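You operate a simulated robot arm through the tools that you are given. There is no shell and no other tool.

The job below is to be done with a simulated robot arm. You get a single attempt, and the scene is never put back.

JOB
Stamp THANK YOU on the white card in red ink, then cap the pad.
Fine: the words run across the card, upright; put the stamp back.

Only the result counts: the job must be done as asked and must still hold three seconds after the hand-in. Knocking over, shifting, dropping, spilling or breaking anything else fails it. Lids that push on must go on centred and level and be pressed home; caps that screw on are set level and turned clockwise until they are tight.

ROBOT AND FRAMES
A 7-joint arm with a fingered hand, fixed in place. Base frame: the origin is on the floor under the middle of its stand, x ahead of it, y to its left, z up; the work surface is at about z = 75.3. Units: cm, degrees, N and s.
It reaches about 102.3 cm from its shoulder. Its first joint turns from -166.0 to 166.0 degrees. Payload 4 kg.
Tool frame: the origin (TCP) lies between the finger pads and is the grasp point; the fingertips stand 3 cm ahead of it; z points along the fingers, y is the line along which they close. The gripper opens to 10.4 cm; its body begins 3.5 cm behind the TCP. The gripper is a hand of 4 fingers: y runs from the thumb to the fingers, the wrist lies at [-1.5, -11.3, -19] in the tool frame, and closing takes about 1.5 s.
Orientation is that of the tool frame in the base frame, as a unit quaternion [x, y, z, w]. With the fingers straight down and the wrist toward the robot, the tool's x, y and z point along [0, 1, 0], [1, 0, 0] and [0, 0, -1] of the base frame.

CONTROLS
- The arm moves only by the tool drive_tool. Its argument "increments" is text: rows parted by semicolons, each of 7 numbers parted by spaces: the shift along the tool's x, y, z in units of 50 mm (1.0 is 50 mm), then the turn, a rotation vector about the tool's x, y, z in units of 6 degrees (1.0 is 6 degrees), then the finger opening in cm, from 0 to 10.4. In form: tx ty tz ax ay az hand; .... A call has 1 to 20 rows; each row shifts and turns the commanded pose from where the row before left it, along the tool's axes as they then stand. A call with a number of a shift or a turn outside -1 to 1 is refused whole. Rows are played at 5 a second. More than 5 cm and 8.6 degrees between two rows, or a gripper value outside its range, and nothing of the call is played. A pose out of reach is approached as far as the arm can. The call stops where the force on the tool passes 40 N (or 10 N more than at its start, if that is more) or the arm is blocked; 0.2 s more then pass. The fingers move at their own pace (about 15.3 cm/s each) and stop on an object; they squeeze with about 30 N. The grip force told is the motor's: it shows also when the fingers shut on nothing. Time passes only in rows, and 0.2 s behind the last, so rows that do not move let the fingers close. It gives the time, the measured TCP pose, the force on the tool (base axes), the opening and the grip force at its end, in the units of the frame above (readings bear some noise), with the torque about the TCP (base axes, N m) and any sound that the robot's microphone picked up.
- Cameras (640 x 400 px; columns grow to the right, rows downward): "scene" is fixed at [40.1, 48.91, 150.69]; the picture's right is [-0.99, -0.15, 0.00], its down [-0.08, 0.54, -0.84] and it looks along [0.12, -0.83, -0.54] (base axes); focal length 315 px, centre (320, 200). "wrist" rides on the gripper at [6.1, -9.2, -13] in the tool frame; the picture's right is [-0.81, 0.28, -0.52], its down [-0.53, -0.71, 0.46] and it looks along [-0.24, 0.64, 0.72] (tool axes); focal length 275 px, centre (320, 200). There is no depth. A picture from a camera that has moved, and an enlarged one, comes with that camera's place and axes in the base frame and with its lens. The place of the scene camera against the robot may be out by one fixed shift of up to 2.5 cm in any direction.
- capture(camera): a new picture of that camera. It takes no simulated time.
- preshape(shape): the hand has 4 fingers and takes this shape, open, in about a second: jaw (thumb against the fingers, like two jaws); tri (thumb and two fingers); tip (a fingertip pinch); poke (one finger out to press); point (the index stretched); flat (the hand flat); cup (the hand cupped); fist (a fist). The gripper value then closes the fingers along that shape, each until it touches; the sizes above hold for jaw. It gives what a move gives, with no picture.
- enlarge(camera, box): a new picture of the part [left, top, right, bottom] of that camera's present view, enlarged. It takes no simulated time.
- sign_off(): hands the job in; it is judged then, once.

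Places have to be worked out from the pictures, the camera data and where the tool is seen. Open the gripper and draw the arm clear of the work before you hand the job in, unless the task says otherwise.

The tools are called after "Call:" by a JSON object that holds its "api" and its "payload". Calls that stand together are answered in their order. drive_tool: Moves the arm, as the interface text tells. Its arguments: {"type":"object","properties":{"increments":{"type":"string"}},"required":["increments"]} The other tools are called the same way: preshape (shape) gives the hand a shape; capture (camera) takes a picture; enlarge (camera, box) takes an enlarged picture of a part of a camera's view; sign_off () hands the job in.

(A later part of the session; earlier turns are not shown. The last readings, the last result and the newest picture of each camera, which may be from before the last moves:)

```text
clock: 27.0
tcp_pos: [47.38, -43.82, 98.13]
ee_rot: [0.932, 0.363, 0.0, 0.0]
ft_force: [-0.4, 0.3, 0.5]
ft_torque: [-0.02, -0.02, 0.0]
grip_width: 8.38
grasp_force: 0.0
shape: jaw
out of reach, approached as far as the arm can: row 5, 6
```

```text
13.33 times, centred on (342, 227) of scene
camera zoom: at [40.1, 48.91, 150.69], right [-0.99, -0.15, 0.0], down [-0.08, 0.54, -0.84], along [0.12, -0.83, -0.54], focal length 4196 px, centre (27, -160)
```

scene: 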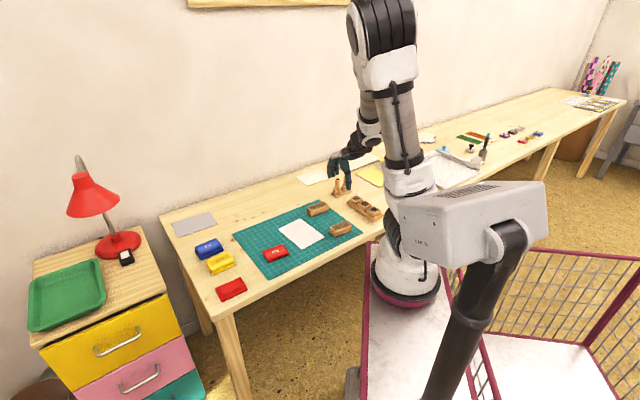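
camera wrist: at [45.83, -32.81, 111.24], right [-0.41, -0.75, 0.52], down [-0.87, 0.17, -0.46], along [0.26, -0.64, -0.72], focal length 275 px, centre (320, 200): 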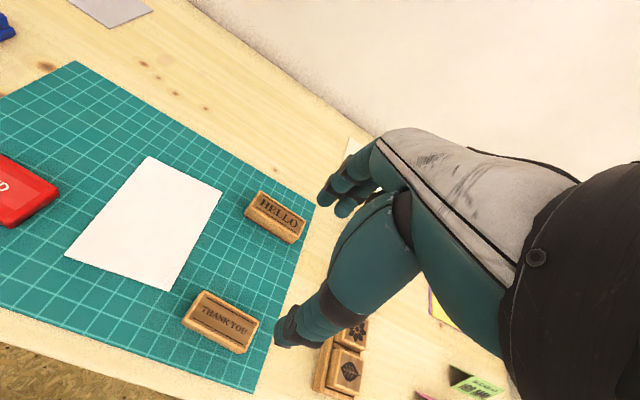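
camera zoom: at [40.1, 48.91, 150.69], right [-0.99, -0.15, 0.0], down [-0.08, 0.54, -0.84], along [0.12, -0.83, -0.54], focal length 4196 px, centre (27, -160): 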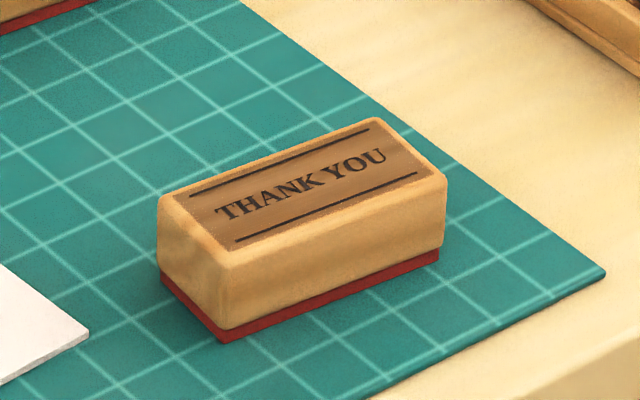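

The stamp's centre is at about (46.25,-41.84), turned about +5.3° from the table line, roughly 7×3.6×3.0 cm with red rubber below. I position over it, turn the hand to match, and come down to z≈86.

Call:
{"api": "drive_tool", "payload": {"increments": "0.111 -0.22 0 0 0 0.24 8;0.111 -0.22 0 0 0 0.235 8;0 0 0.3 0 0 0 8;0 0 0.4 0 0 0 8;0 0 0.4 0 0 0 8;0 0 0.4 0 0 0 8;0 0 0.4 0 0 0 8;0 0 0.4 0 0 0 8;0 0 0 0 0 0 8"}}

Call:
{"api": "capture", "payload": {"camera": "wrist"}}

Call:
{"api": "capture", "payload": {"camera": "scene"}}

```text
clock: 29.0
tcp_pos: [48.49, -43.06, 96.84]
ee_rot: [0.941, 0.339, 0.0, 0.0]
ft_force: [-0.5, -0.4, -0.3]
ft_torque: [-0.01, 0.04, 0.02]
grip_width: 8.04
grasp_force: 0.1
shape: jaw
out of reach, approached as far as the arm can: row 1, 2, 3, 4, 5, 6, 7, 8
```

```text
taken
camera wrist: at [47.55, -32.09, 110.08], right [-0.45, -0.73, 0.52], down [-0.87, 0.21, -0.45], along [0.22, -0.65, -0.73], focal length 275 px, centre (320, 200)
```

wrist: 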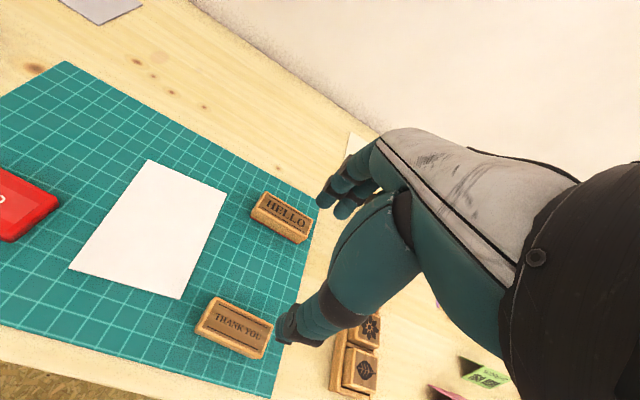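

```text
taken
```

scene: 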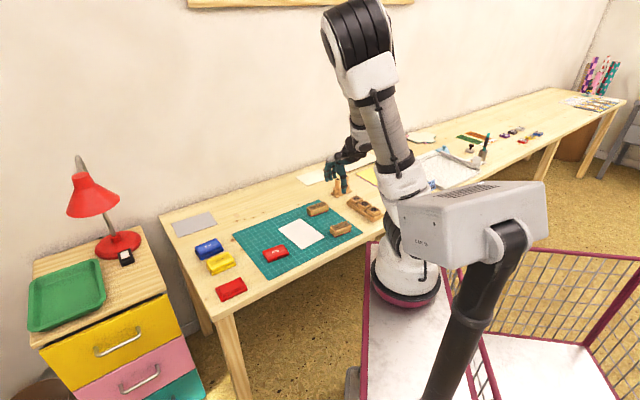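

The arm can't get lower here in this posture — likely it folds too close to its own base. I look at the arm's posture and base in detail to understand the limit.

Call:
{"api": "enlarge", "payload": {"camera": "scene", "box": [300, 0, 560, 320]}}

```text
1.25 times, centred on (430, 160) of scene
camera zoom: at [40.1, 48.91, 150.69], right [-0.99, -0.15, 0.0], down [-0.08, 0.54, -0.84], along [0.12, -0.83, -0.54], focal length 393 px, centre (182, 250)
```

zoom: 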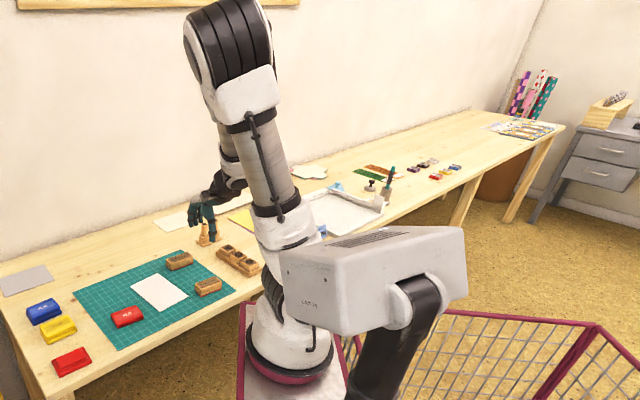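

The pictures suggest the arm's shoulder stands close to this end of the table, so with the wrist toward the robot the arm folds up too much at the stamp. I'll rise a little and try turning the hand +90° about vertical (wrist to the table's left), to grip the stamp by its ends instead.

Call:
{"api": "drive_tool", "payload": {"increments": "0 0 -0.6 0 0 0 8;0 0 -0.6 0 0 0 8;0 0 -0.4 0 0 1 8;0 0 0 0 0 1 8;0 0 0 0 0 1 8;0 0 0 0 0 1 8;0 0 0 0 0 1 8;0 0 0 0 0 1 8;0 0 0 0 0 1 8;0 0 0 0 0 1 8;0 0 0 0 0 0 8"}}

Call:
{"api": "capture", "payload": {"camera": "scene"}}

Call:
{"api": "capture", "payload": {"camera": "wrist"}}

```text
clock: 31.4
tcp_pos: [48.51, -43.1, 104.98]
ee_rot: [0.997, -0.073, 0.0, 0.0]
ft_force: [-0.6, 1.0, 0.8]
ft_torque: [0.0, -0.04, -0.01]
grip_width: 8.02
grasp_force: 0.0
shape: jaw
```

```text
taken
```

scene: 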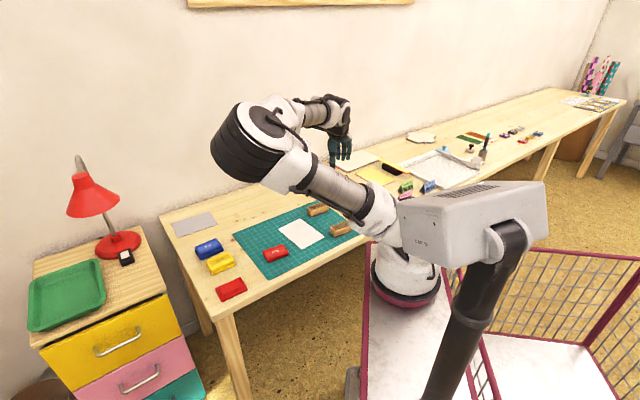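

```text
taken
camera wrist: at [56.03, -34.9, 118.09], right [-0.84, -0.15, 0.52], down [-0.42, 0.78, -0.46], along [-0.34, -0.6, -0.72], focal length 275 px, centre (320, 200)
```

wrist: 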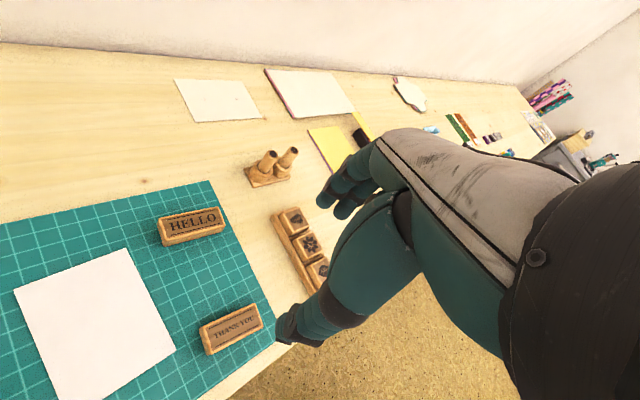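

The turn of 48° went without any reach flag (hand now at about 53° from the table line). I test descending here in small steps to see whether this posture gets lower.

Call:
{"api": "drive_tool", "payload": {"increments": "0 0 0.4 0 0 0 8;0 0 0.4 0 0 0 8;0 0 0.4 0 0 0 8;0 0 0.4 0 0 0 8;0 0 0.4 0 0 0 8;0 0 0 0 0 0 8"}}

Call:
{"api": "capture", "payload": {"camera": "scene"}}

```text
clock: 32.8
tcp_pos: [48.59, -42.92, 95.05]
ee_rot: [0.997, -0.072, 0.0, 0.0]
ft_force: [-0.1, -0.4, -0.4]
ft_torque: [0.02, -0.04, -0.05]
grip_width: 8.01
grasp_force: 0.1
shape: jaw
```

```text
taken
```

scene: 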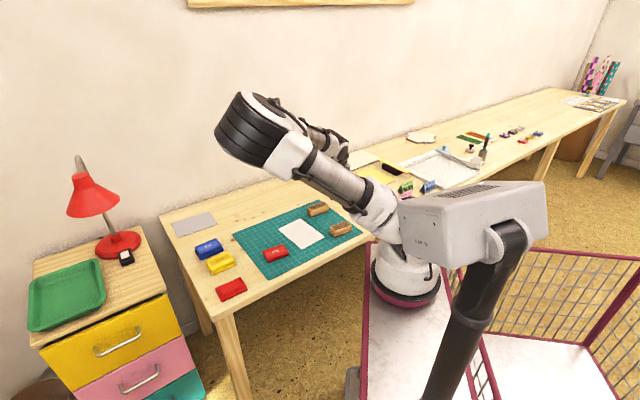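

That works: 10 cm lower with no flag. I continue turning to be square to the stamp (θ≈95.3°, another ~42°).

Call:
{"api": "drive_tool", "payload": {"increments": "0 0 0 0 0 1 9.5;0 0 0 0 0 1 9.5;0 0 0 0 0 1 9.5;0 0 0 0 0 1 9.5;0 0 0 0 0 1 9.5;0 0 0 0 0 1 9.5;0 0 0 0 0 1 9.5;0 0 0 0 0 0 9.5"}}

Call:
{"api": "capture", "payload": {"camera": "scene"}}

Call:
{"api": "capture", "payload": {"camera": "wrist"}}

```text
clock: 34.6
tcp_pos: [40.89, -42.59, 94.77]
ee_rot: [0.951, -0.308, 0.003, 0.005]
ft_force: [-0.2, -0.6, 0.4]
ft_torque: [0.0, 0.0, 0.01]
grip_width: 9.49
grasp_force: 0.1
shape: jaw
out of reach, approached as far as the arm can: row 3, 4, 5, 6, 7
```

```text
taken
```

scene: 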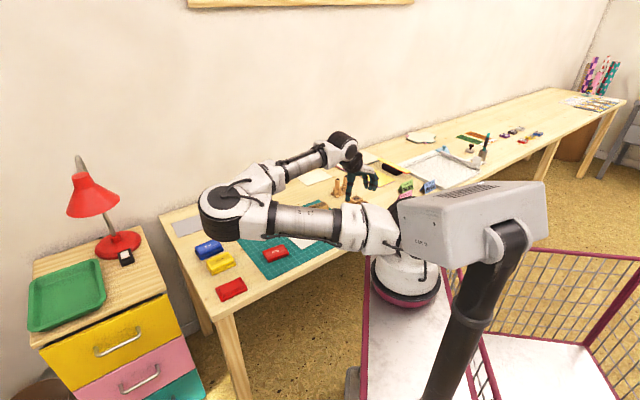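

```text
taken
camera wrist: at [51.21, -38.58, 107.85], right [-0.82, 0.26, 0.51], down [-0.01, 0.88, -0.47], along [-0.57, -0.39, -0.72], focal length 275 px, centre (320, 200)
```

wrist: 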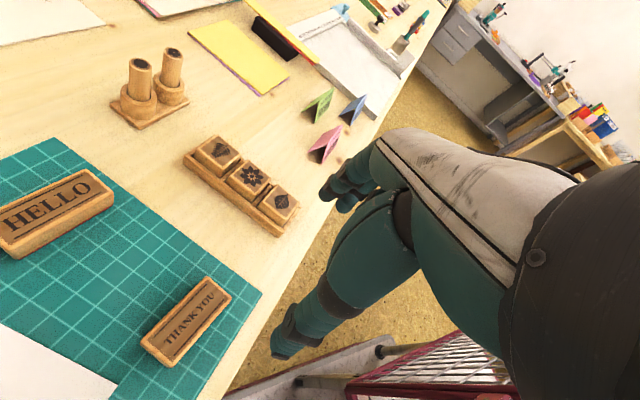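

The 90° turn hits another limit (upper arm swings down to the left). My estimate now: the arm's shoulder is near (22,-19,102) and can't fold closer than ~29 cm to the wrist. Gripping with the wrist to the table's right (θ≈-85°) should suit all three places; I first back out: rise and turn back.

Call:
{"api": "drive_tool", "payload": {"increments": "0 0 -0.5 0 0 -0.8 9.5;0 0 -0.5 0 0 -1 9.5;0 0 -0.6 0 0 -1 9.5;0 0 -0.6 0 0 -1 9.5;0 0 -0.6 0 0 -1 9.5;0 0 -0.4 0 0 -1 9.5;0 0 0 0 0 -1 9.5;0 0 0 0 0 -1 9.5;0 0 0 0 0 -1 9.5;0 0 0 0 0 -1 9.5;0 0 0 0 0 -1 9.5;0 0 0 0 0 -1 9.5;0 0 0 0 0 -1 9.5;0 0 0 0 0 0 9.5"}}

Call:
{"api": "capture", "payload": {"camera": "scene"}}

```text
clock: 37.6
tcp_pos: [40.7, -42.43, 110.66]
ee_rot: [0.936, 0.351, -0.001, 0.006]
ft_force: [-0.9, -0.2, 0.2]
ft_torque: [0.02, 0.03, 0.01]
grip_width: 9.51
grasp_force: 0.0
shape: jaw
```

```text
taken
```

scene: 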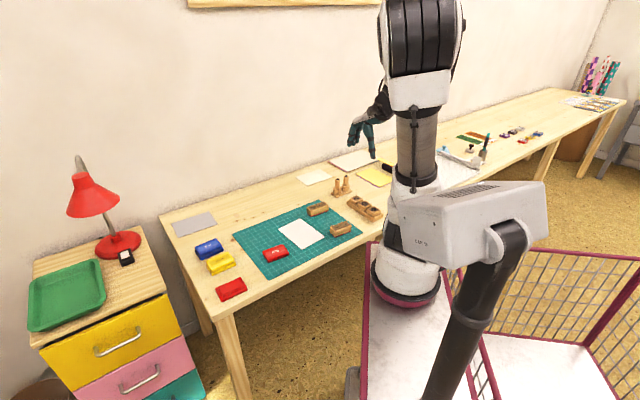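

Back to a clean posture. Now I turn the hand the other way (toward θ≈-85°, wrist to the right of the table), at this safe height.

Call:
{"api": "drive_tool", "payload": {"increments": "0 0 0 0 0 -1 9.5;0 0 0 0 0 -1 9.5;0 0 0 0 0 -1 9.5;0 0 0 0 0 -1 9.5;0 0 0 0 0 -1 9.5;0 0 0 0 0 -1 9.5;0 0 0 0 0 -1 9.5;0 0 0 0 0 -1 9.5;0 0 0 0 0 -1 9.5;0 0 0 0 0 -1 9.5;0 0 0 0 0 0 9.5"}}

Call:
{"api": "capture", "payload": {"camera": "scene"}}

```text
clock: 40.0
tcp_pos: [40.68, -42.47, 110.71]
ee_rot: [0.636, 0.772, -0.003, 0.004]
ft_force: [0.0, 0.9, -0.1]
ft_torque: [-0.03, 0.01, 0.01]
grip_width: 9.49
grasp_force: 0.1
shape: jaw
```

```text
taken
```

scene: 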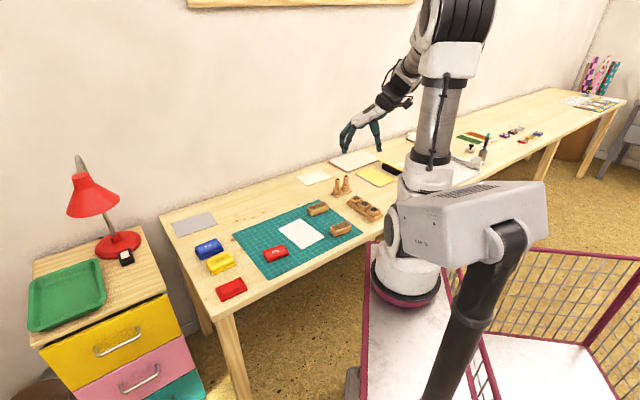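

No flags at θ≈-56°. I continue the remaining ~29°.

Call:
{"api": "drive_tool", "payload": {"increments": "0 0 0 0 0 -1 9.5;0 0 0 0 0 -1 9.5;0 0 0 0 0 -1 9.5;0 0 0 0 0 -1 9.5;0 0 0 0 0 -0.8 9.5;0 0 0 0 0 0 9.5"}}

Call:
{"api": "capture", "payload": {"camera": "scene"}}

Call:
{"api": "capture", "payload": {"camera": "wrist"}}

```text
clock: 41.4
tcp_pos: [40.76, -42.36, 110.73]
ee_rot: [0.423, 0.906, -0.004, 0.003]
ft_force: [0.0, -0.7, 0.2]
ft_torque: [-0.01, 0.0, 0.02]
grip_width: 9.47
grasp_force: 0.0
shape: jaw
```

```text
taken
```

scene: 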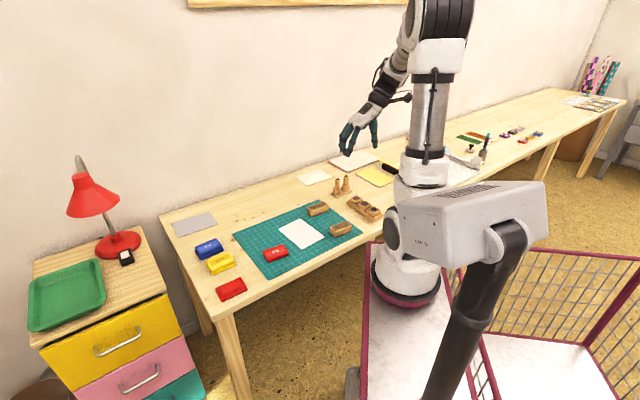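

```text
taken
camera wrist: at [29.88, -43.39, 123.81], right [0.73, -0.44, 0.52], down [-0.2, -0.87, -0.45], along [0.65, 0.22, -0.72], focal length 275 px, centre (320, 200)
```

wrist: 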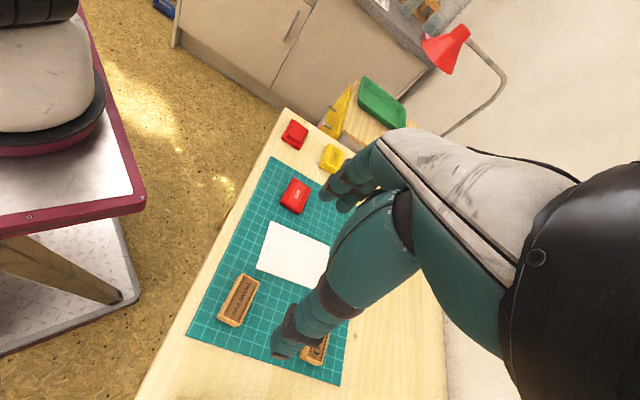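

θ≈-85° is reached cleanly with the elbow high — a comfortable posture. I level a small tilt (0.6°) left from the flagged moves, and try the three-finger shape, which suits the stamp's 3.6 cm end faces.

Call:
{"api": "drive_tool", "payload": {"increments": "0 0 0 -0.049 0.093 0 9.5;0 0 0 0 0 0 9.5"}}

Call:
{"api": "preshape", "payload": {"shape": "tri"}}

Call:
{"api": "capture", "payload": {"camera": "wrist"}}

Call:
{"api": "enlarge", "payload": {"camera": "scene", "box": [310, 60, 420, 170]}}

```text
clock: 42.0
tcp_pos: [40.65, -42.37, 110.59]
ee_rot: [0.424, 0.906, 0.0, 0.001]
ft_force: [-0.3, 0.2, -0.7]
ft_torque: [0.01, 0.01, -0.01]
grip_width: 9.5
grasp_force: 0.1
shape: jaw
```

```text
clock: 42.9
tcp_pos: [40.73, -42.41, 110.7]
ee_rot: [0.423, 0.906, -0.001, 0.001]
ft_force: [0.5, -0.5, 0.4]
ft_torque: [0.02, 0.01, 0.0]
grip_width: 10.35
grasp_force: 0.1
shape: tri
```

```text
taken
camera wrist: at [29.93, -43.52, 123.82], right [0.73, -0.45, 0.52], down [-0.21, -0.87, -0.46], along [0.65, 0.23, -0.72], focal length 275 px, centre (320, 200)
```

wrist: 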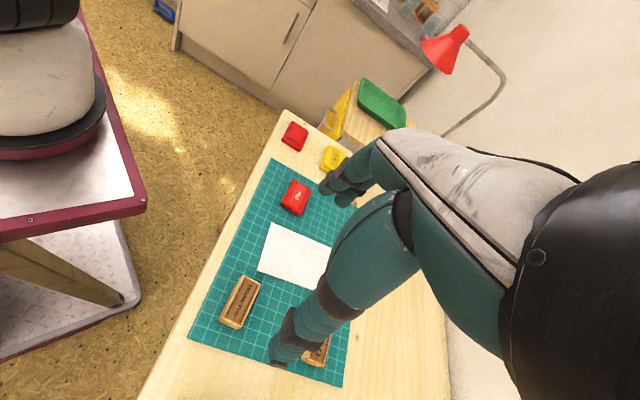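

```text
3.64 times, centred on (365, 115) of scene
camera zoom: at [40.1, 48.91, 150.69], right [-0.99, -0.15, 0.0], down [-0.08, 0.54, -0.84], along [0.12, -0.83, -0.54], focal length 1144 px, centre (156, 509)
```

zoom: 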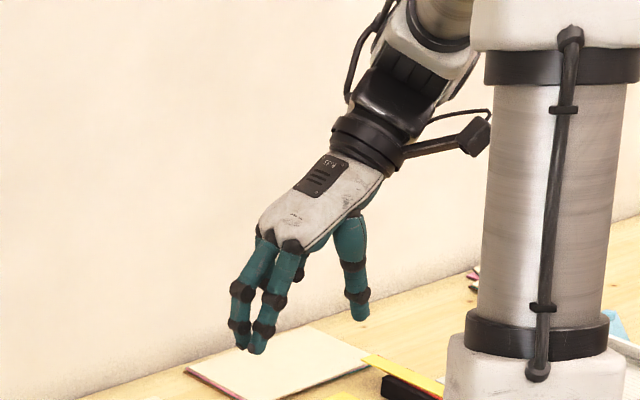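

In the tri shape two fingers oppose the thumb and the third is folded away, with a full 10.35 cm opening — good for the stamp's ends. I zoom the wrist view to find where the two fingers and thumb lie across the hand.

Call:
{"api": "enlarge", "payload": {"camera": "wrist", "box": [230, 130, 430, 380]}}

Call:
{"api": "enlarge", "payload": {"camera": "wrist", "box": [170, 200, 350, 400]}}

```text
1.60 times, centred on (330, 255) of wrist
camera zoom: at [29.93, -43.52, 123.82], right [0.73, -0.45, 0.52], down [-0.21, -0.87, -0.46], along [0.65, 0.23, -0.72], focal length 440 px, centre (304, 112)
```

zoom: 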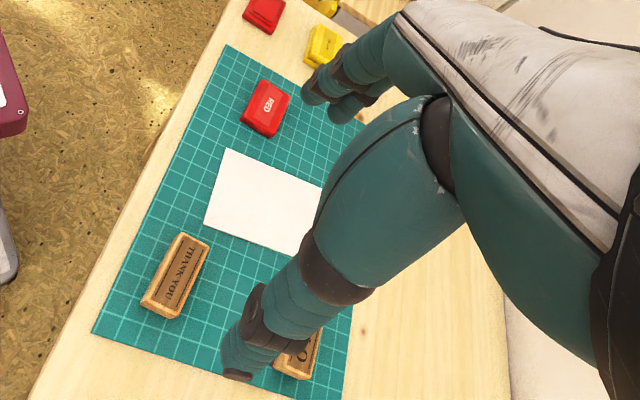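

```text
2.00 times, centred on (260, 300) of wrist
camera zoom: at [29.93, -43.52, 123.82], right [0.73, -0.45, 0.52], down [-0.21, -0.87, -0.46], along [0.65, 0.23, -0.72], focal length 551 px, centre (440, 0)
```

zoom: 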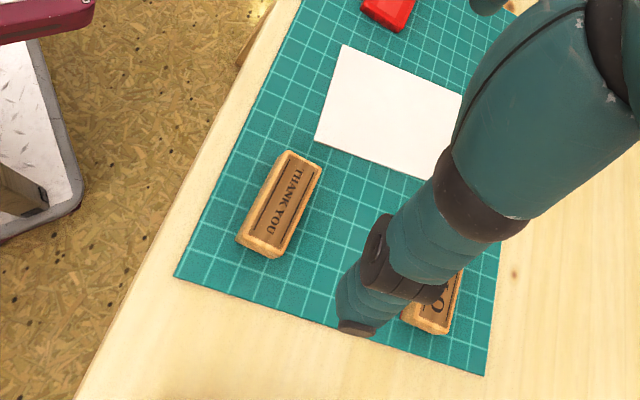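

I take a fine zoom of the stamp from here for an independent measurement of its pose.

Call:
{"api": "enlarge", "payload": {"camera": "wrist", "box": [200, 265, 280, 335]}}

Call:
{"api": "enlarge", "payload": {"camera": "wrist", "box": [230, 200, 350, 320]}}

```text
5.71 times, centred on (240, 300) of wrist
camera zoom: at [29.93, -43.52, 123.82], right [0.73, -0.45, 0.52], down [-0.21, -0.87, -0.46], along [0.65, 0.23, -0.72], focal length 1573 px, centre (777, -371)
```

zoom: 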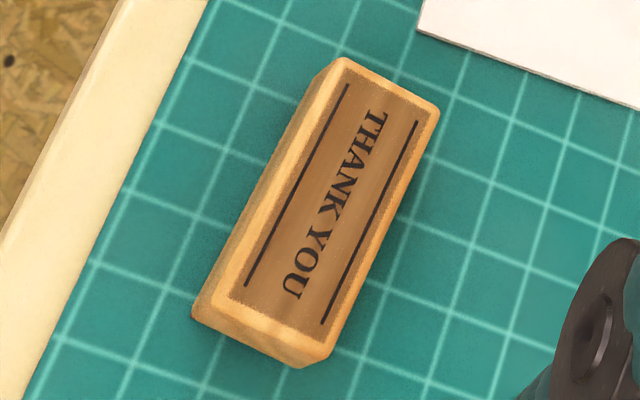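

```text
3.33 times, centred on (290, 260) of wrist
camera zoom: at [29.93, -43.52, 123.82], right [0.73, -0.45, 0.52], down [-0.21, -0.87, -0.46], along [0.65, 0.23, -0.72], focal length 918 px, centre (420, 0)
```

zoom: 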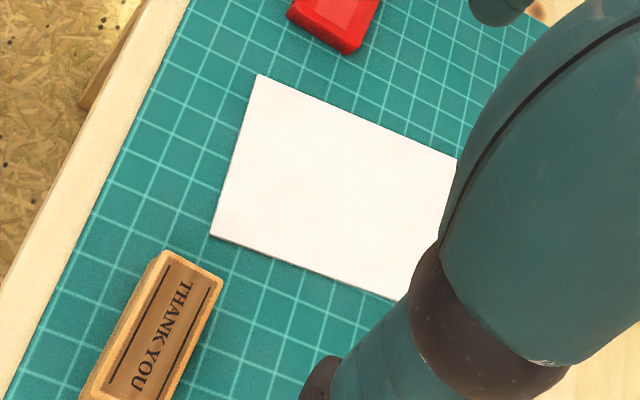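

The stamp's long axis lines up with the hand within 0.2°, centre about (46.1,-41.9). I move over it (tri grip centre is ~0.4 cm off the TCP in x) and come down to z≈88.

Call:
{"api": "drive_tool", "payload": {"increments": "-0.263 0.43 0 0 0 0 10.3;-0.263 0.43 0 0 0 0 10.3;0 0 0.5 0 0 0 10.3;0 0 0.7 0 0 0 10.3;0 0 0.8 0 0 0 10.3;0 0 0.8 0 0 0 10.3;0 0 0.8 0 0 0 10.3;0 0 0.6 0 0 0 10.3;0 0 0.3 0 0 0 10.3;0 0 0 0 0 0 10.3"}}

Call:
{"api": "capture", "payload": {"camera": "wrist"}}

Call:
{"api": "capture", "payload": {"camera": "scene"}}

```text
clock: 45.1
tcp_pos: [45.76, -41.71, 88.03]
ee_rot: [0.423, 0.906, 0.0, 0.001]
ft_force: [0.1, -0.5, -0.2]
ft_torque: [-0.01, 0.0, -0.02]
grip_width: 10.35
grasp_force: 0.1
shape: tri
```

```text
taken
camera wrist: at [34.85, -42.76, 101.21], right [0.73, -0.45, 0.52], down [-0.21, -0.87, -0.46], along [0.65, 0.23, -0.72], focal length 275 px, centre (320, 200)
```

wrist: 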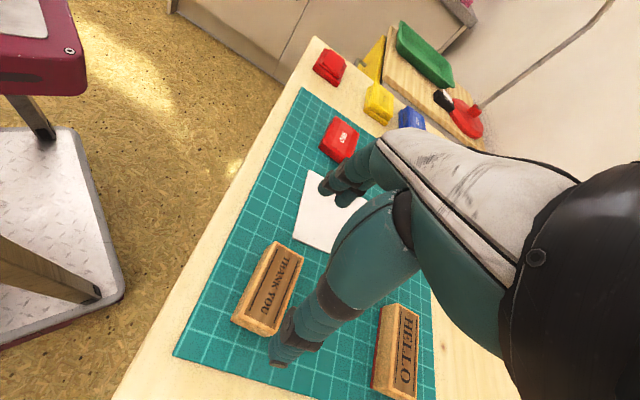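

```text
taken
```

scene: 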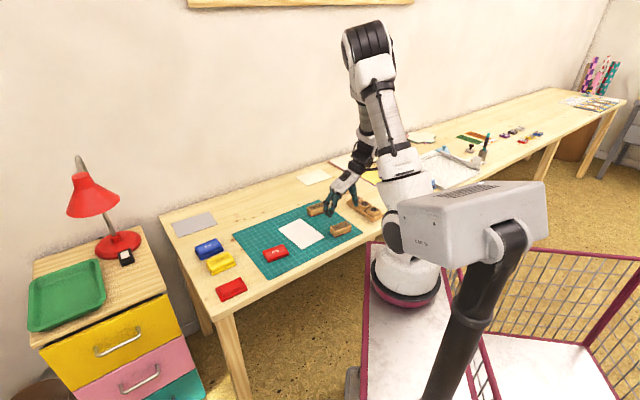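

Reached without flags. I re-measure the stamp from this closer view before the final descent.

Call:
{"api": "enlarge", "payload": {"camera": "wrist", "box": [222, 232, 322, 342]}}

Call:
{"api": "enlarge", "payload": {"camera": "scene", "box": [300, 170, 400, 245]}}

```text
3.64 times, centred on (272, 287) of wrist
camera zoom: at [34.85, -42.76, 101.21], right [0.73, -0.45, 0.52], down [-0.21, -0.87, -0.46], along [0.65, 0.23, -0.72], focal length 1001 px, centre (494, -116)
```

zoom: 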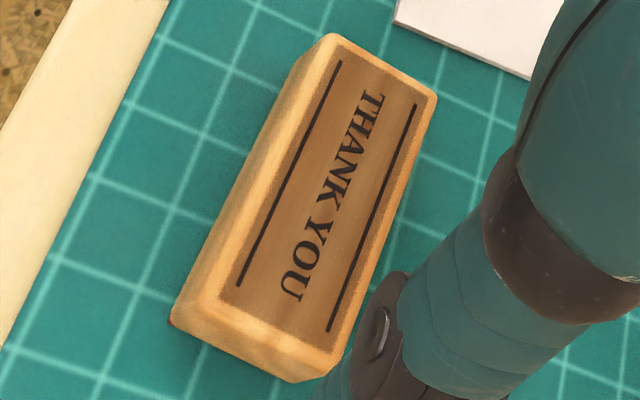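

```text
5.33 times, centred on (350, 208) of scene
camera zoom: at [40.1, 48.91, 150.69], right [-0.99, -0.15, 0.0], down [-0.08, 0.54, -0.84], along [0.12, -0.83, -0.54], focal length 1678 px, centre (160, 160)
```

zoom: 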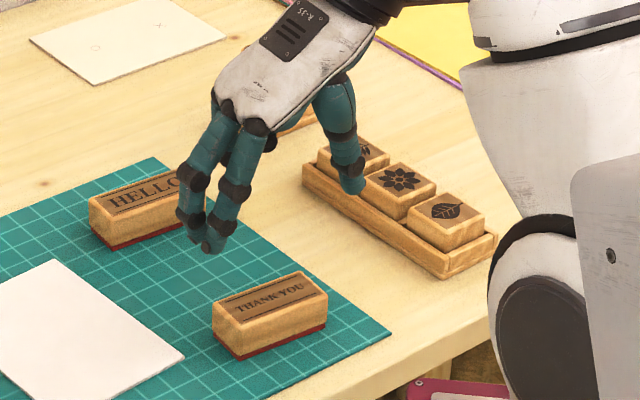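

Stamp centre is at tool (-0.45, 0.0): just in the middle of the tri grip. I descend to z≈81 and check clearance.

Call:
{"api": "drive_tool", "payload": {"increments": "0 0 0.4 0 0 0 10.3;0 0 0.4 0 0 0 10.3;0 0 0.4 0 0 0 10.3;0 0 0.2 0 0 0 10.3;0 0 0 0 0 0 10.3"}}

Call:
{"api": "enlarge", "payload": {"camera": "scene", "box": [300, 180, 380, 245]}}

Call:
{"api": "enlarge", "payload": {"camera": "wrist", "box": [200, 150, 420, 370]}}

```text
clock: 46.3
tcp_pos: [45.65, -41.81, 81.02]
ee_rot: [0.424, 0.906, 0.0, 0.0]
ft_force: [-0.1, 0.5, 1.1]
ft_torque: [-0.01, -0.01, 0.04]
grip_width: 10.36
grasp_force: 0.0
shape: tri
```

```text
6.15 times, centred on (340, 212) of scene
camera zoom: at [40.1, 48.91, 150.69], right [-0.99, -0.15, 0.0], down [-0.08, 0.54, -0.84], along [0.12, -0.83, -0.54], focal length 1937 px, centre (197, 123)
```

zoom: 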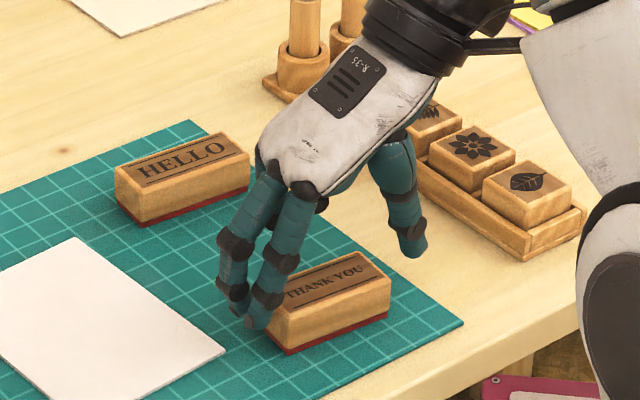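

```text
1.82 times, centred on (310, 260) of wrist
camera zoom: at [34.8, -42.93, 94.15], right [0.73, -0.45, 0.52], down [-0.21, -0.87, -0.45], along [0.65, 0.23, -0.72], focal length 500 px, centre (338, 91)
```

zoom: 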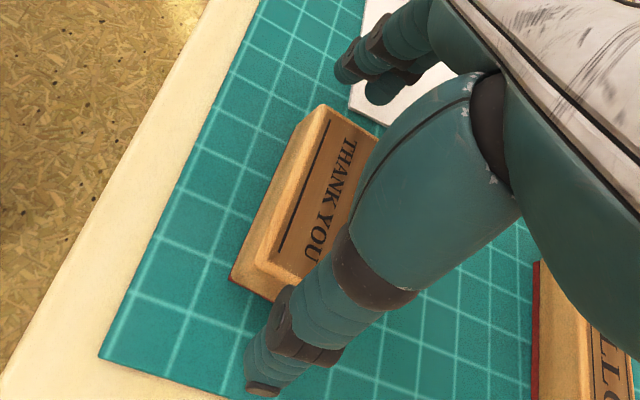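

Fingers are around the stamp's ends. I narrow to 9 cm, lower to z≈79.6, then close gently on the stamp.

Call:
{"api": "drive_tool", "payload": {"increments": "0 0 0 0 0 0 9.2;0 0 0.142 0 0 0 9;0 0 0.142 0 0 0 9;0 0 0 0 0 0 9"}}

Call:
{"api": "enlarge", "payload": {"camera": "scene", "box": [300, 180, 380, 245]}}

```text
clock: 47.3
tcp_pos: [45.68, -41.84, 79.66]
ee_rot: [0.424, 0.905, -0.001, 0.0]
ft_force: [-0.9, 0.0, 0.7]
ft_torque: [-0.01, 0.01, -0.01]
grip_width: 9.04
grasp_force: 0.0
shape: tri
```

```text
6.15 times, centred on (340, 212) of scene
camera zoom: at [40.1, 48.91, 150.69], right [-0.99, -0.15, 0.0], down [-0.08, 0.54, -0.84], along [0.12, -0.83, -0.54], focal length 1937 px, centre (197, 123)
```

zoom: 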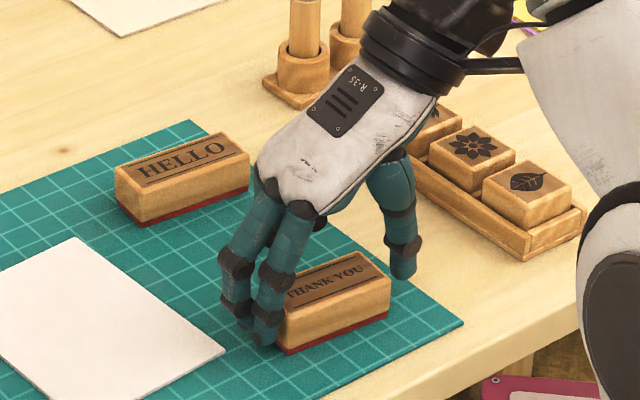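

Well placed. Now I close on the stamp.

Call:
{"api": "drive_tool", "payload": {"increments": "0 0 0 0 0 0 8.2;0 0 0 0 0 0 7.6;0 0 0 0 0 0 7.2;0 0 0 0 0 0 6.8;0 0 0 0 0 0 6.4;0 0 0 0 0 0 6;0 0 0 0 0 0 6;0 0 0 0 0 0 6"}}

Call:
{"api": "enlarge", "payload": {"camera": "scene", "box": [300, 180, 380, 245]}}

Call:
{"api": "enlarge", "payload": {"camera": "wrist", "box": [200, 150, 420, 370]}}

```text
clock: 49.1
tcp_pos: [45.71, -41.83, 79.58]
ee_rot: [0.423, 0.906, -0.001, 0.001]
ft_force: [-0.2, -0.2, -0.7]
ft_torque: [0.02, 0.03, 0.0]
grip_width: 6.87
grasp_force: 29.8
shape: tri
```

```text
6.15 times, centred on (340, 212) of scene
camera zoom: at [40.1, 48.91, 150.69], right [-0.99, -0.15, 0.0], down [-0.08, 0.54, -0.84], along [0.12, -0.83, -0.54], focal length 1937 px, centre (197, 123)
```

zoom: 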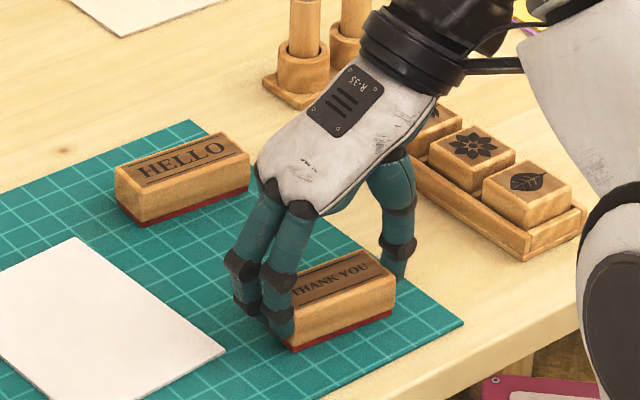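

```text
1.82 times, centred on (310, 260) of wrist
camera zoom: at [34.86, -42.95, 92.83], right [0.73, -0.45, 0.52], down [-0.21, -0.87, -0.46], along [0.65, 0.23, -0.72], focal length 500 px, centre (338, 91)
```

zoom: 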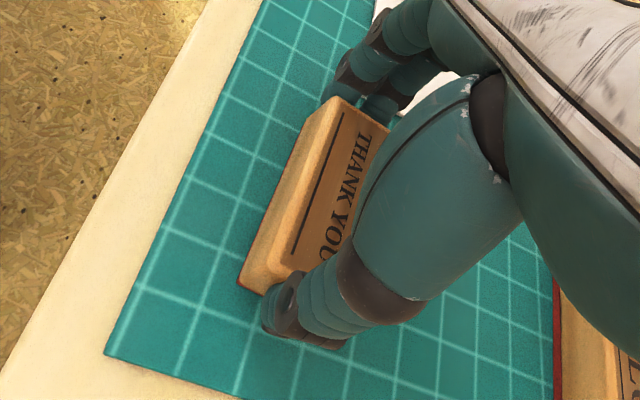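

The stamp is held (6.87 cm, 30 N); it seems to have slid ~0.3 cm toward the thumb while closing, which I'll account for when putting it back. I lift it straight up.

Call:
{"api": "enlarge", "payload": {"camera": "scene", "box": [318, 212, 366, 242]}}

Call:
{"api": "drive_tool", "payload": {"increments": "0 0 -0.1 0 0 0 6;0 0 -0.3 0 0 0 6;0 0 -0.5 0 0 0 6;0 0 -0.6 0 0 0 6;0 0 -0.6 0 0 0 6;0 0 0 0 0 0 6"}}

Call:
{"api": "enlarge", "payload": {"camera": "wrist", "box": [200, 150, 420, 370]}}

Call:
{"api": "enlarge", "payload": {"camera": "scene", "box": [300, 160, 380, 245]}}

```text
13.33 times, centred on (342, 227) of scene
camera zoom: at [40.1, 48.91, 150.69], right [-0.99, -0.15, 0.0], down [-0.08, 0.54, -0.84], along [0.12, -0.83, -0.54], focal length 4196 px, centre (27, -160)
```

zoom: 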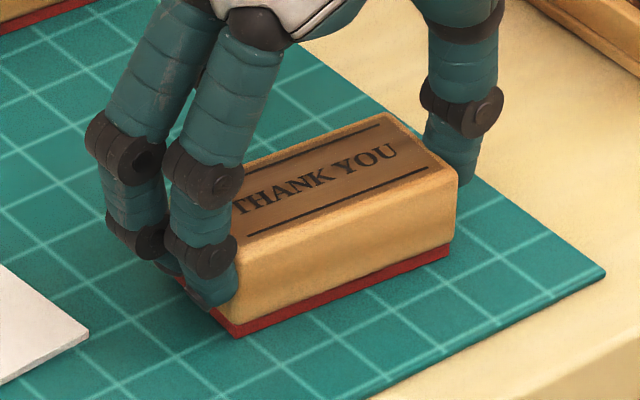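

```text
clock: 50.5
tcp_pos: [45.76, -41.89, 90.23]
ee_rot: [0.423, 0.906, 0.0, 0.001]
ft_force: [0.6, -0.2, -0.8]
ft_torque: [0.0, 0.07, 0.03]
grip_width: 6.9
grasp_force: 29.9
shape: tri
```

```text
1.82 times, centred on (310, 260) of wrist
camera zoom: at [34.92, -42.97, 103.4], right [0.73, -0.45, 0.52], down [-0.21, -0.87, -0.46], along [0.65, 0.23, -0.72], focal length 500 px, centre (338, 91)
```

zoom: 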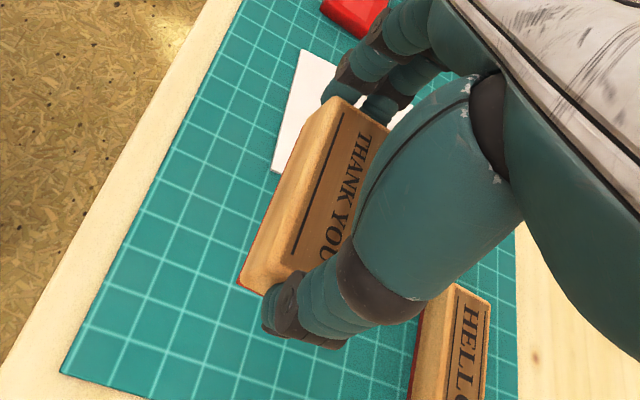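

```text
4.71 times, centred on (340, 202) of scene
camera zoom: at [40.1, 48.91, 150.69], right [-0.99, -0.15, 0.0], down [-0.08, 0.54, -0.84], along [0.12, -0.83, -0.54], focal length 1481 px, centre (226, 188)
```

zoom: 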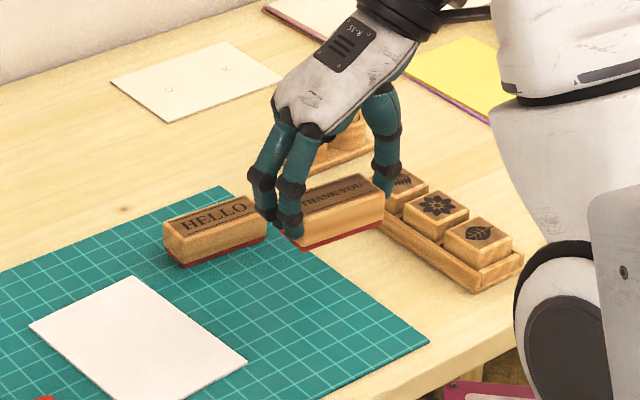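

The stamp is held level and lifted. I zoom in to measure its pose in the hand precisely.

Call:
{"api": "enlarge", "payload": {"camera": "wrist", "box": [275, 190, 355, 300]}}

```text
3.64 times, centred on (315, 245) of wrist
camera zoom: at [34.92, -42.97, 103.4], right [0.73, -0.45, 0.52], down [-0.21, -0.87, -0.46], along [0.65, 0.23, -0.72], focal length 1001 px, centre (338, 36)
```

zoom: 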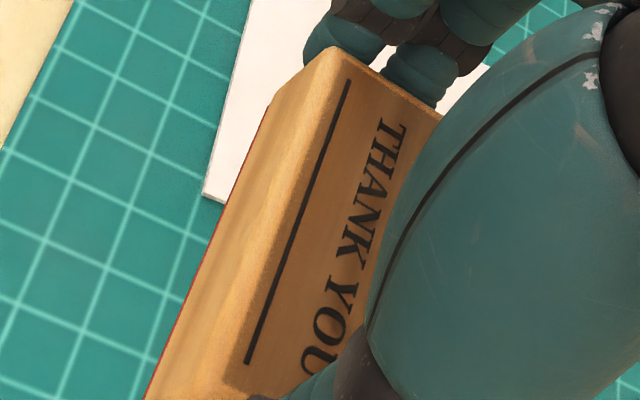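

In camera-relative tool coordinates the stamp's centre is (-6.43, 8.89), aligned to the hand. I carry it at z≈92 toward the red pad, stopping short at a viewpoint (s≈34, n≈67) to look at the open pad.

Call:
{"api": "drive_tool", "payload": {"increments": "0 0 -0.36 0 0 0 6;-0.015 0.2 0 0 0 0 6;-0.03 0.4 0 0 0 0 6;-0.045 0.6 0 0 0 0 6;-0.045 0.6 0 0 0 0 6;-0.045 0.6 0 0 0 0 6;-0.045 0.6 0 0 0 0 6;-0.045 0.6 0 0 0 0 6;-0.045 0.6 0 0 0 0 6;-0.045 0.6 0 0 0 0 6;-0.045 0.6 0 0 0 0 6;-0.037 0.5 0 0 0 0 6;-0.03 0.4 0 0 0 0 6;-0.015 0.12 0 0 0 0 6;0 0 0 0 0 0 6"}}

Call:
{"api": "capture", "payload": {"camera": "wrist"}}

Call:
{"api": "capture", "payload": {"camera": "scene"}}

```text
clock: 53.7
tcp_pos: [72.04, -22.92, 91.95]
ee_rot: [0.423, 0.906, 0.0, 0.001]
ft_force: [-1.0, 0.0, -0.5]
ft_torque: [-0.01, -0.02, -0.01]
grip_width: 6.89
grasp_force: 29.8
shape: tri
```

```text
taken
camera wrist: at [61.14, -24.16, 105.19], right [0.73, -0.45, 0.52], down [-0.21, -0.87, -0.45], along [0.65, 0.23, -0.72], focal length 275 px, centre (320, 200)
```

wrist: 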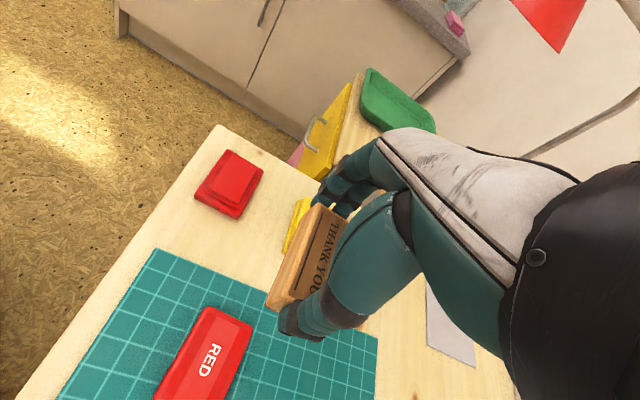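

```text
taken
```

scene: 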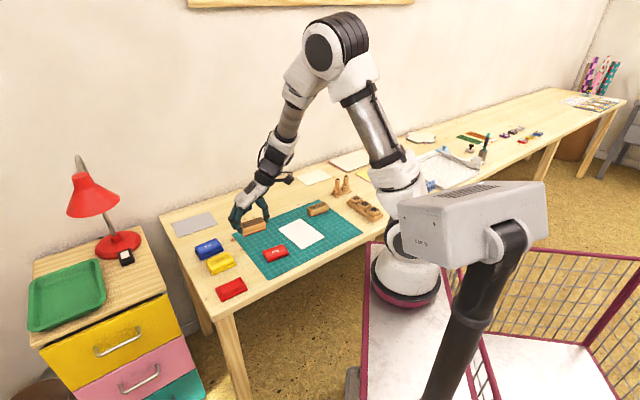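

No flags, stamp held, and the open red pad is visible. I zoom in on it from both cameras.

Call:
{"api": "enlarge", "payload": {"camera": "wrist", "box": [185, 140, 275, 225]}}

Call:
{"api": "enlarge", "payload": {"camera": "scene", "box": [205, 268, 261, 303]}}

Call:
{"api": "enlarge", "payload": {"camera": "wrist", "box": [270, 170, 350, 300]}}

```text
4.71 times, centred on (230, 182) of wrist
camera zoom: at [61.14, -24.16, 105.19], right [0.73, -0.45, 0.52], down [-0.21, -0.87, -0.45], along [0.65, 0.23, -0.72], focal length 1295 px, centre (744, 282)
```

zoom: 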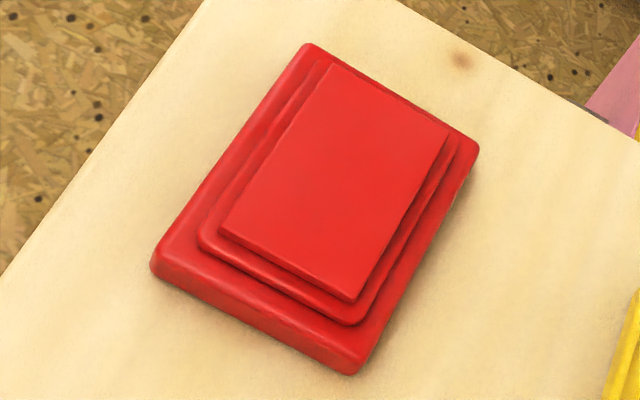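

```text
11.43 times, centred on (233, 286) of scene
camera zoom: at [40.1, 48.91, 150.69], right [-0.99, -0.15, 0.0], down [-0.08, 0.54, -0.84], along [0.12, -0.83, -0.54], focal length 3597 px, centre (1314, -777)
```

zoom: 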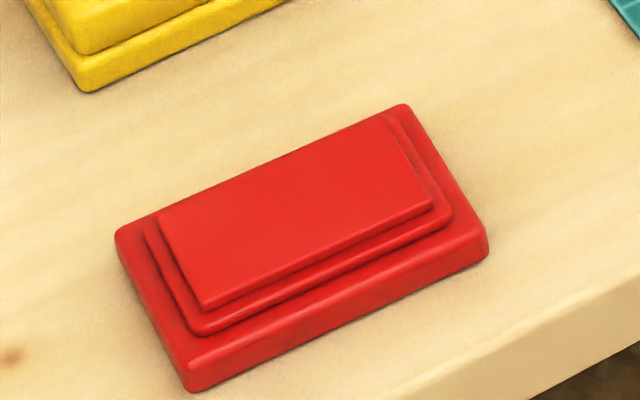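

```text
3.08 times, centred on (310, 235) of wrist
camera zoom: at [61.14, -24.16, 105.19], right [0.73, -0.45, 0.52], down [-0.21, -0.87, -0.45], along [0.65, 0.23, -0.72], focal length 847 px, centre (351, 92)
```

zoom: 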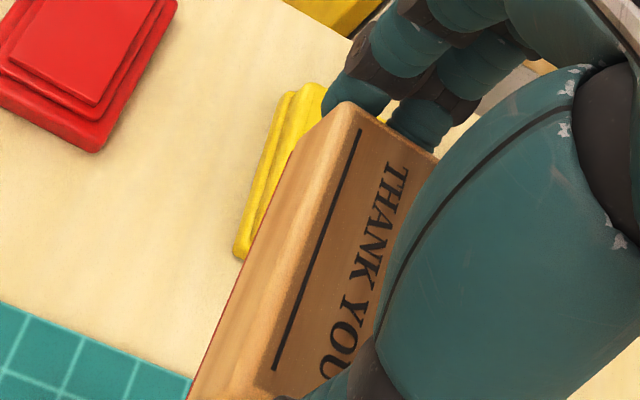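

The open pad shows a raised ink surface (~6.2×3.6 cm, top near z 77.1), centred at camera-relative (1.74, 20.3), turned ≈ -3° from the hand. I move the stamp above it, turn -3°, lower to z≈86 and compare the two directly.

Call:
{"api": "drive_tool", "payload": {"increments": "0.4 0.57 0 0 0 -0.16 6;0.4 0.57 0 0 0 -0.16 6;0.4 0.57 0 0 0 -0.16 6;0.434 0.572 0 0 0 0 6;0 0 0.4 0 0 0 6;0 0 0.4 0 0 0 6;0 0 0.4 0 0 0 6;0 0 0 0 0 0 6"}}

Call:
{"api": "capture", "payload": {"camera": "wrist"}}

Call:
{"api": "enlarge", "payload": {"camera": "scene", "box": [190, 235, 290, 310]}}

```text
clock: 55.5
tcp_pos: [75.02, -9.33, 85.93]
ee_rot: [0.402, 0.916, 0.0, 0.001]
ft_force: [0.3, 0.2, -0.5]
ft_torque: [0.01, -0.03, -0.01]
grip_width: 6.87
grasp_force: 30.2
shape: tri
```

```text
taken
camera wrist: at [64.18, -11.01, 99.07], right [0.75, -0.41, 0.52], down [-0.16, -0.88, -0.45], along [0.64, 0.26, -0.72], focal length 275 px, centre (320, 200)
```

wrist: 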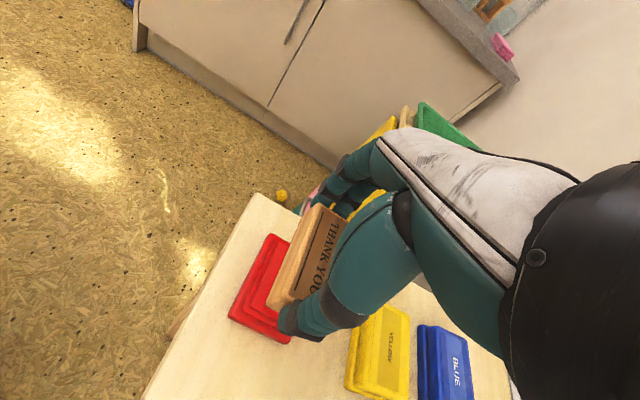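

```text
5.33 times, centred on (240, 272) of scene
camera zoom: at [40.1, 48.91, 150.69], right [-0.99, -0.15, 0.0], down [-0.08, 0.54, -0.84], along [0.12, -0.83, -0.54], focal length 1678 px, centre (747, -187)
```

zoom: 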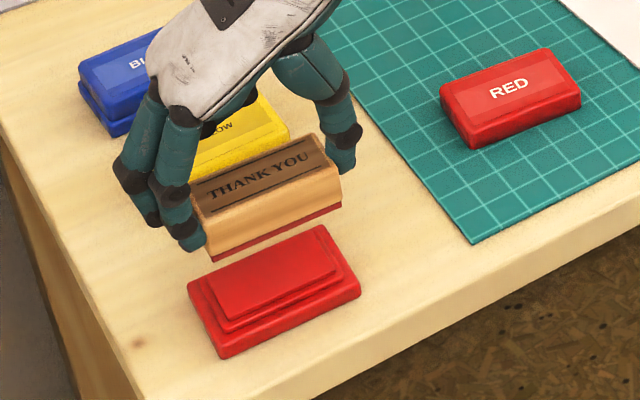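

The stamp hovers over the pad. I zoom the wrist view to compare stamp and pad edges directly.

Call:
{"api": "enlarge", "payload": {"camera": "wrist", "box": [220, 200, 350, 350]}}

Call:
{"api": "enlarge", "payload": {"camera": "scene", "box": [212, 255, 262, 305]}}

```text
2.67 times, centred on (285, 275) of wrist
camera zoom: at [64.18, -11.01, 99.07], right [0.75, -0.41, 0.52], down [-0.16, -0.88, -0.45], along [0.64, 0.26, -0.72], focal length 734 px, centre (413, 0)
```

zoom: 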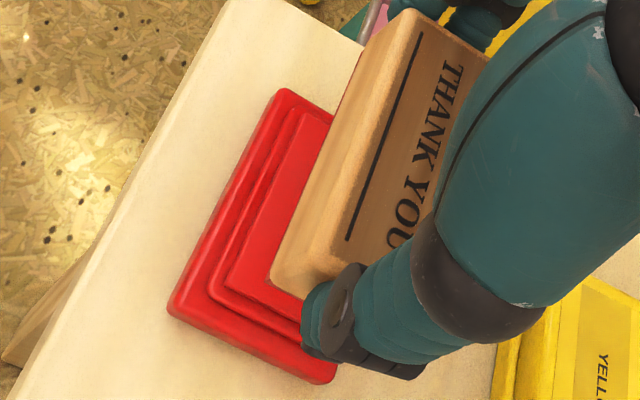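

```text
8.00 times, centred on (237, 280) of scene
camera zoom: at [40.1, 48.91, 150.69], right [-0.99, -0.15, 0.0], down [-0.08, 0.54, -0.84], along [0.12, -0.83, -0.54], focal length 2518 px, centre (984, -440)
```

zoom: 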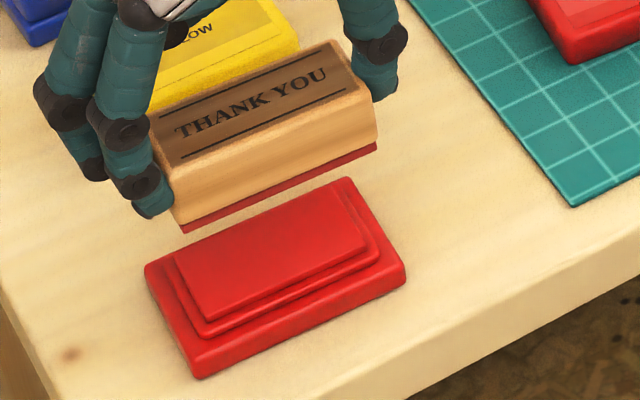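

Both cameras agree the stamp must move about 0.35 cm further along the pad and 0.4 cm away from the robot, plus ~-0.7° turn. I correct and lower to 1.5 cm above the pad.

Call:
{"api": "drive_tool", "payload": {"increments": "-0.076 0.07 0 0 0 -0.12 6;0 0 0.3 0 0 0 6;0 0 0.3 0 0 0 6;0 0 0.1 0 0 0 6;0 0 0 0 0 0 6"}}

Call:
{"api": "enlarge", "payload": {"camera": "wrist", "box": [220, 190, 350, 340]}}

Call:
{"api": "enlarge", "payload": {"camera": "scene", "box": [212, 255, 262, 305]}}

```text
clock: 56.7
tcp_pos: [75.52, -9.28, 82.49]
ee_rot: [0.394, 0.919, 0.0, 0.001]
ft_force: [-0.6, -0.5, -0.1]
ft_torque: [-0.01, 0.01, 0.0]
grip_width: 6.87
grasp_force: 30.2
shape: tri
```

```text
2.67 times, centred on (285, 265) of wrist
camera zoom: at [64.8, -11.11, 95.68], right [0.76, -0.4, 0.52], down [-0.15, -0.88, -0.45], along [0.64, 0.27, -0.72], focal length 734 px, centre (413, 27)
```

zoom: 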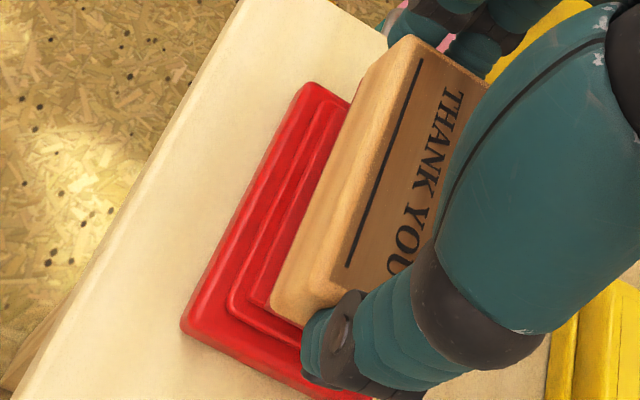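

```text
8.00 times, centred on (237, 280) of scene
camera zoom: at [40.1, 48.91, 150.69], right [-0.99, -0.15, 0.0], down [-0.08, 0.54, -0.84], along [0.12, -0.83, -0.54], focal length 2518 px, centre (984, -440)
```

zoom: 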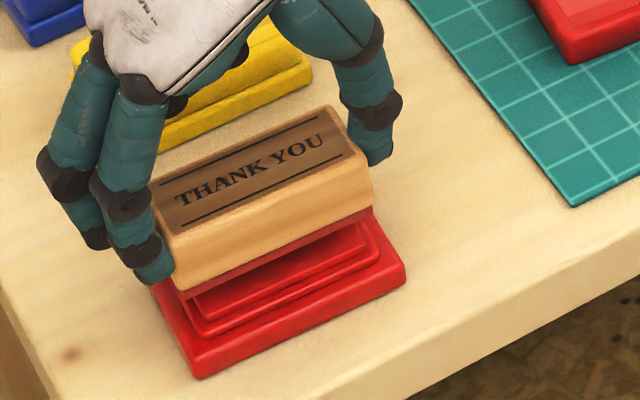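

Stamp and ink pad are now aligned within about 1–2 mm in both views. I lower to just above the ink and then creep down.

Call:
{"api": "drive_tool", "payload": {"increments": "0 0 0.1 0 0 0 6;0 0 0.1 0 0 0 6;0 0 0 0 0 0 6"}}

Call:
{"api": "enlarge", "payload": {"camera": "scene", "box": [212, 265, 262, 305]}}

```text
clock: 57.5
tcp_pos: [75.61, -9.24, 81.54]
ee_rot: [0.395, 0.919, 0.0, 0.001]
ft_force: [0.3, -0.2, -0.2]
ft_torque: [-0.01, 0.0, 0.0]
grip_width: 6.85
grasp_force: 29.7
shape: tri
```

```text
10.00 times, centred on (237, 285) of scene
camera zoom: at [40.1, 48.91, 150.69], right [-0.99, -0.15, 0.0], down [-0.08, 0.54, -0.84], along [0.12, -0.83, -0.54], focal length 3147 px, centre (1150, -650)
```

zoom: 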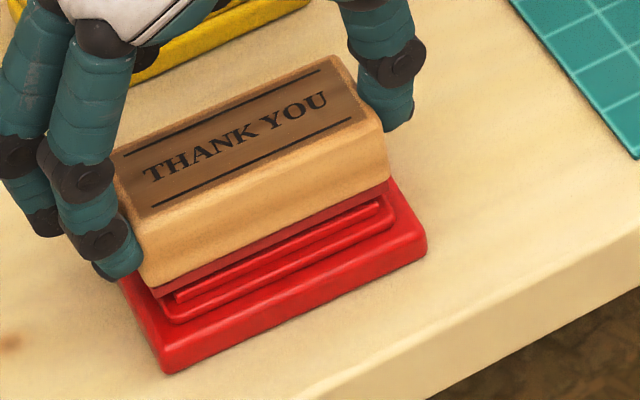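

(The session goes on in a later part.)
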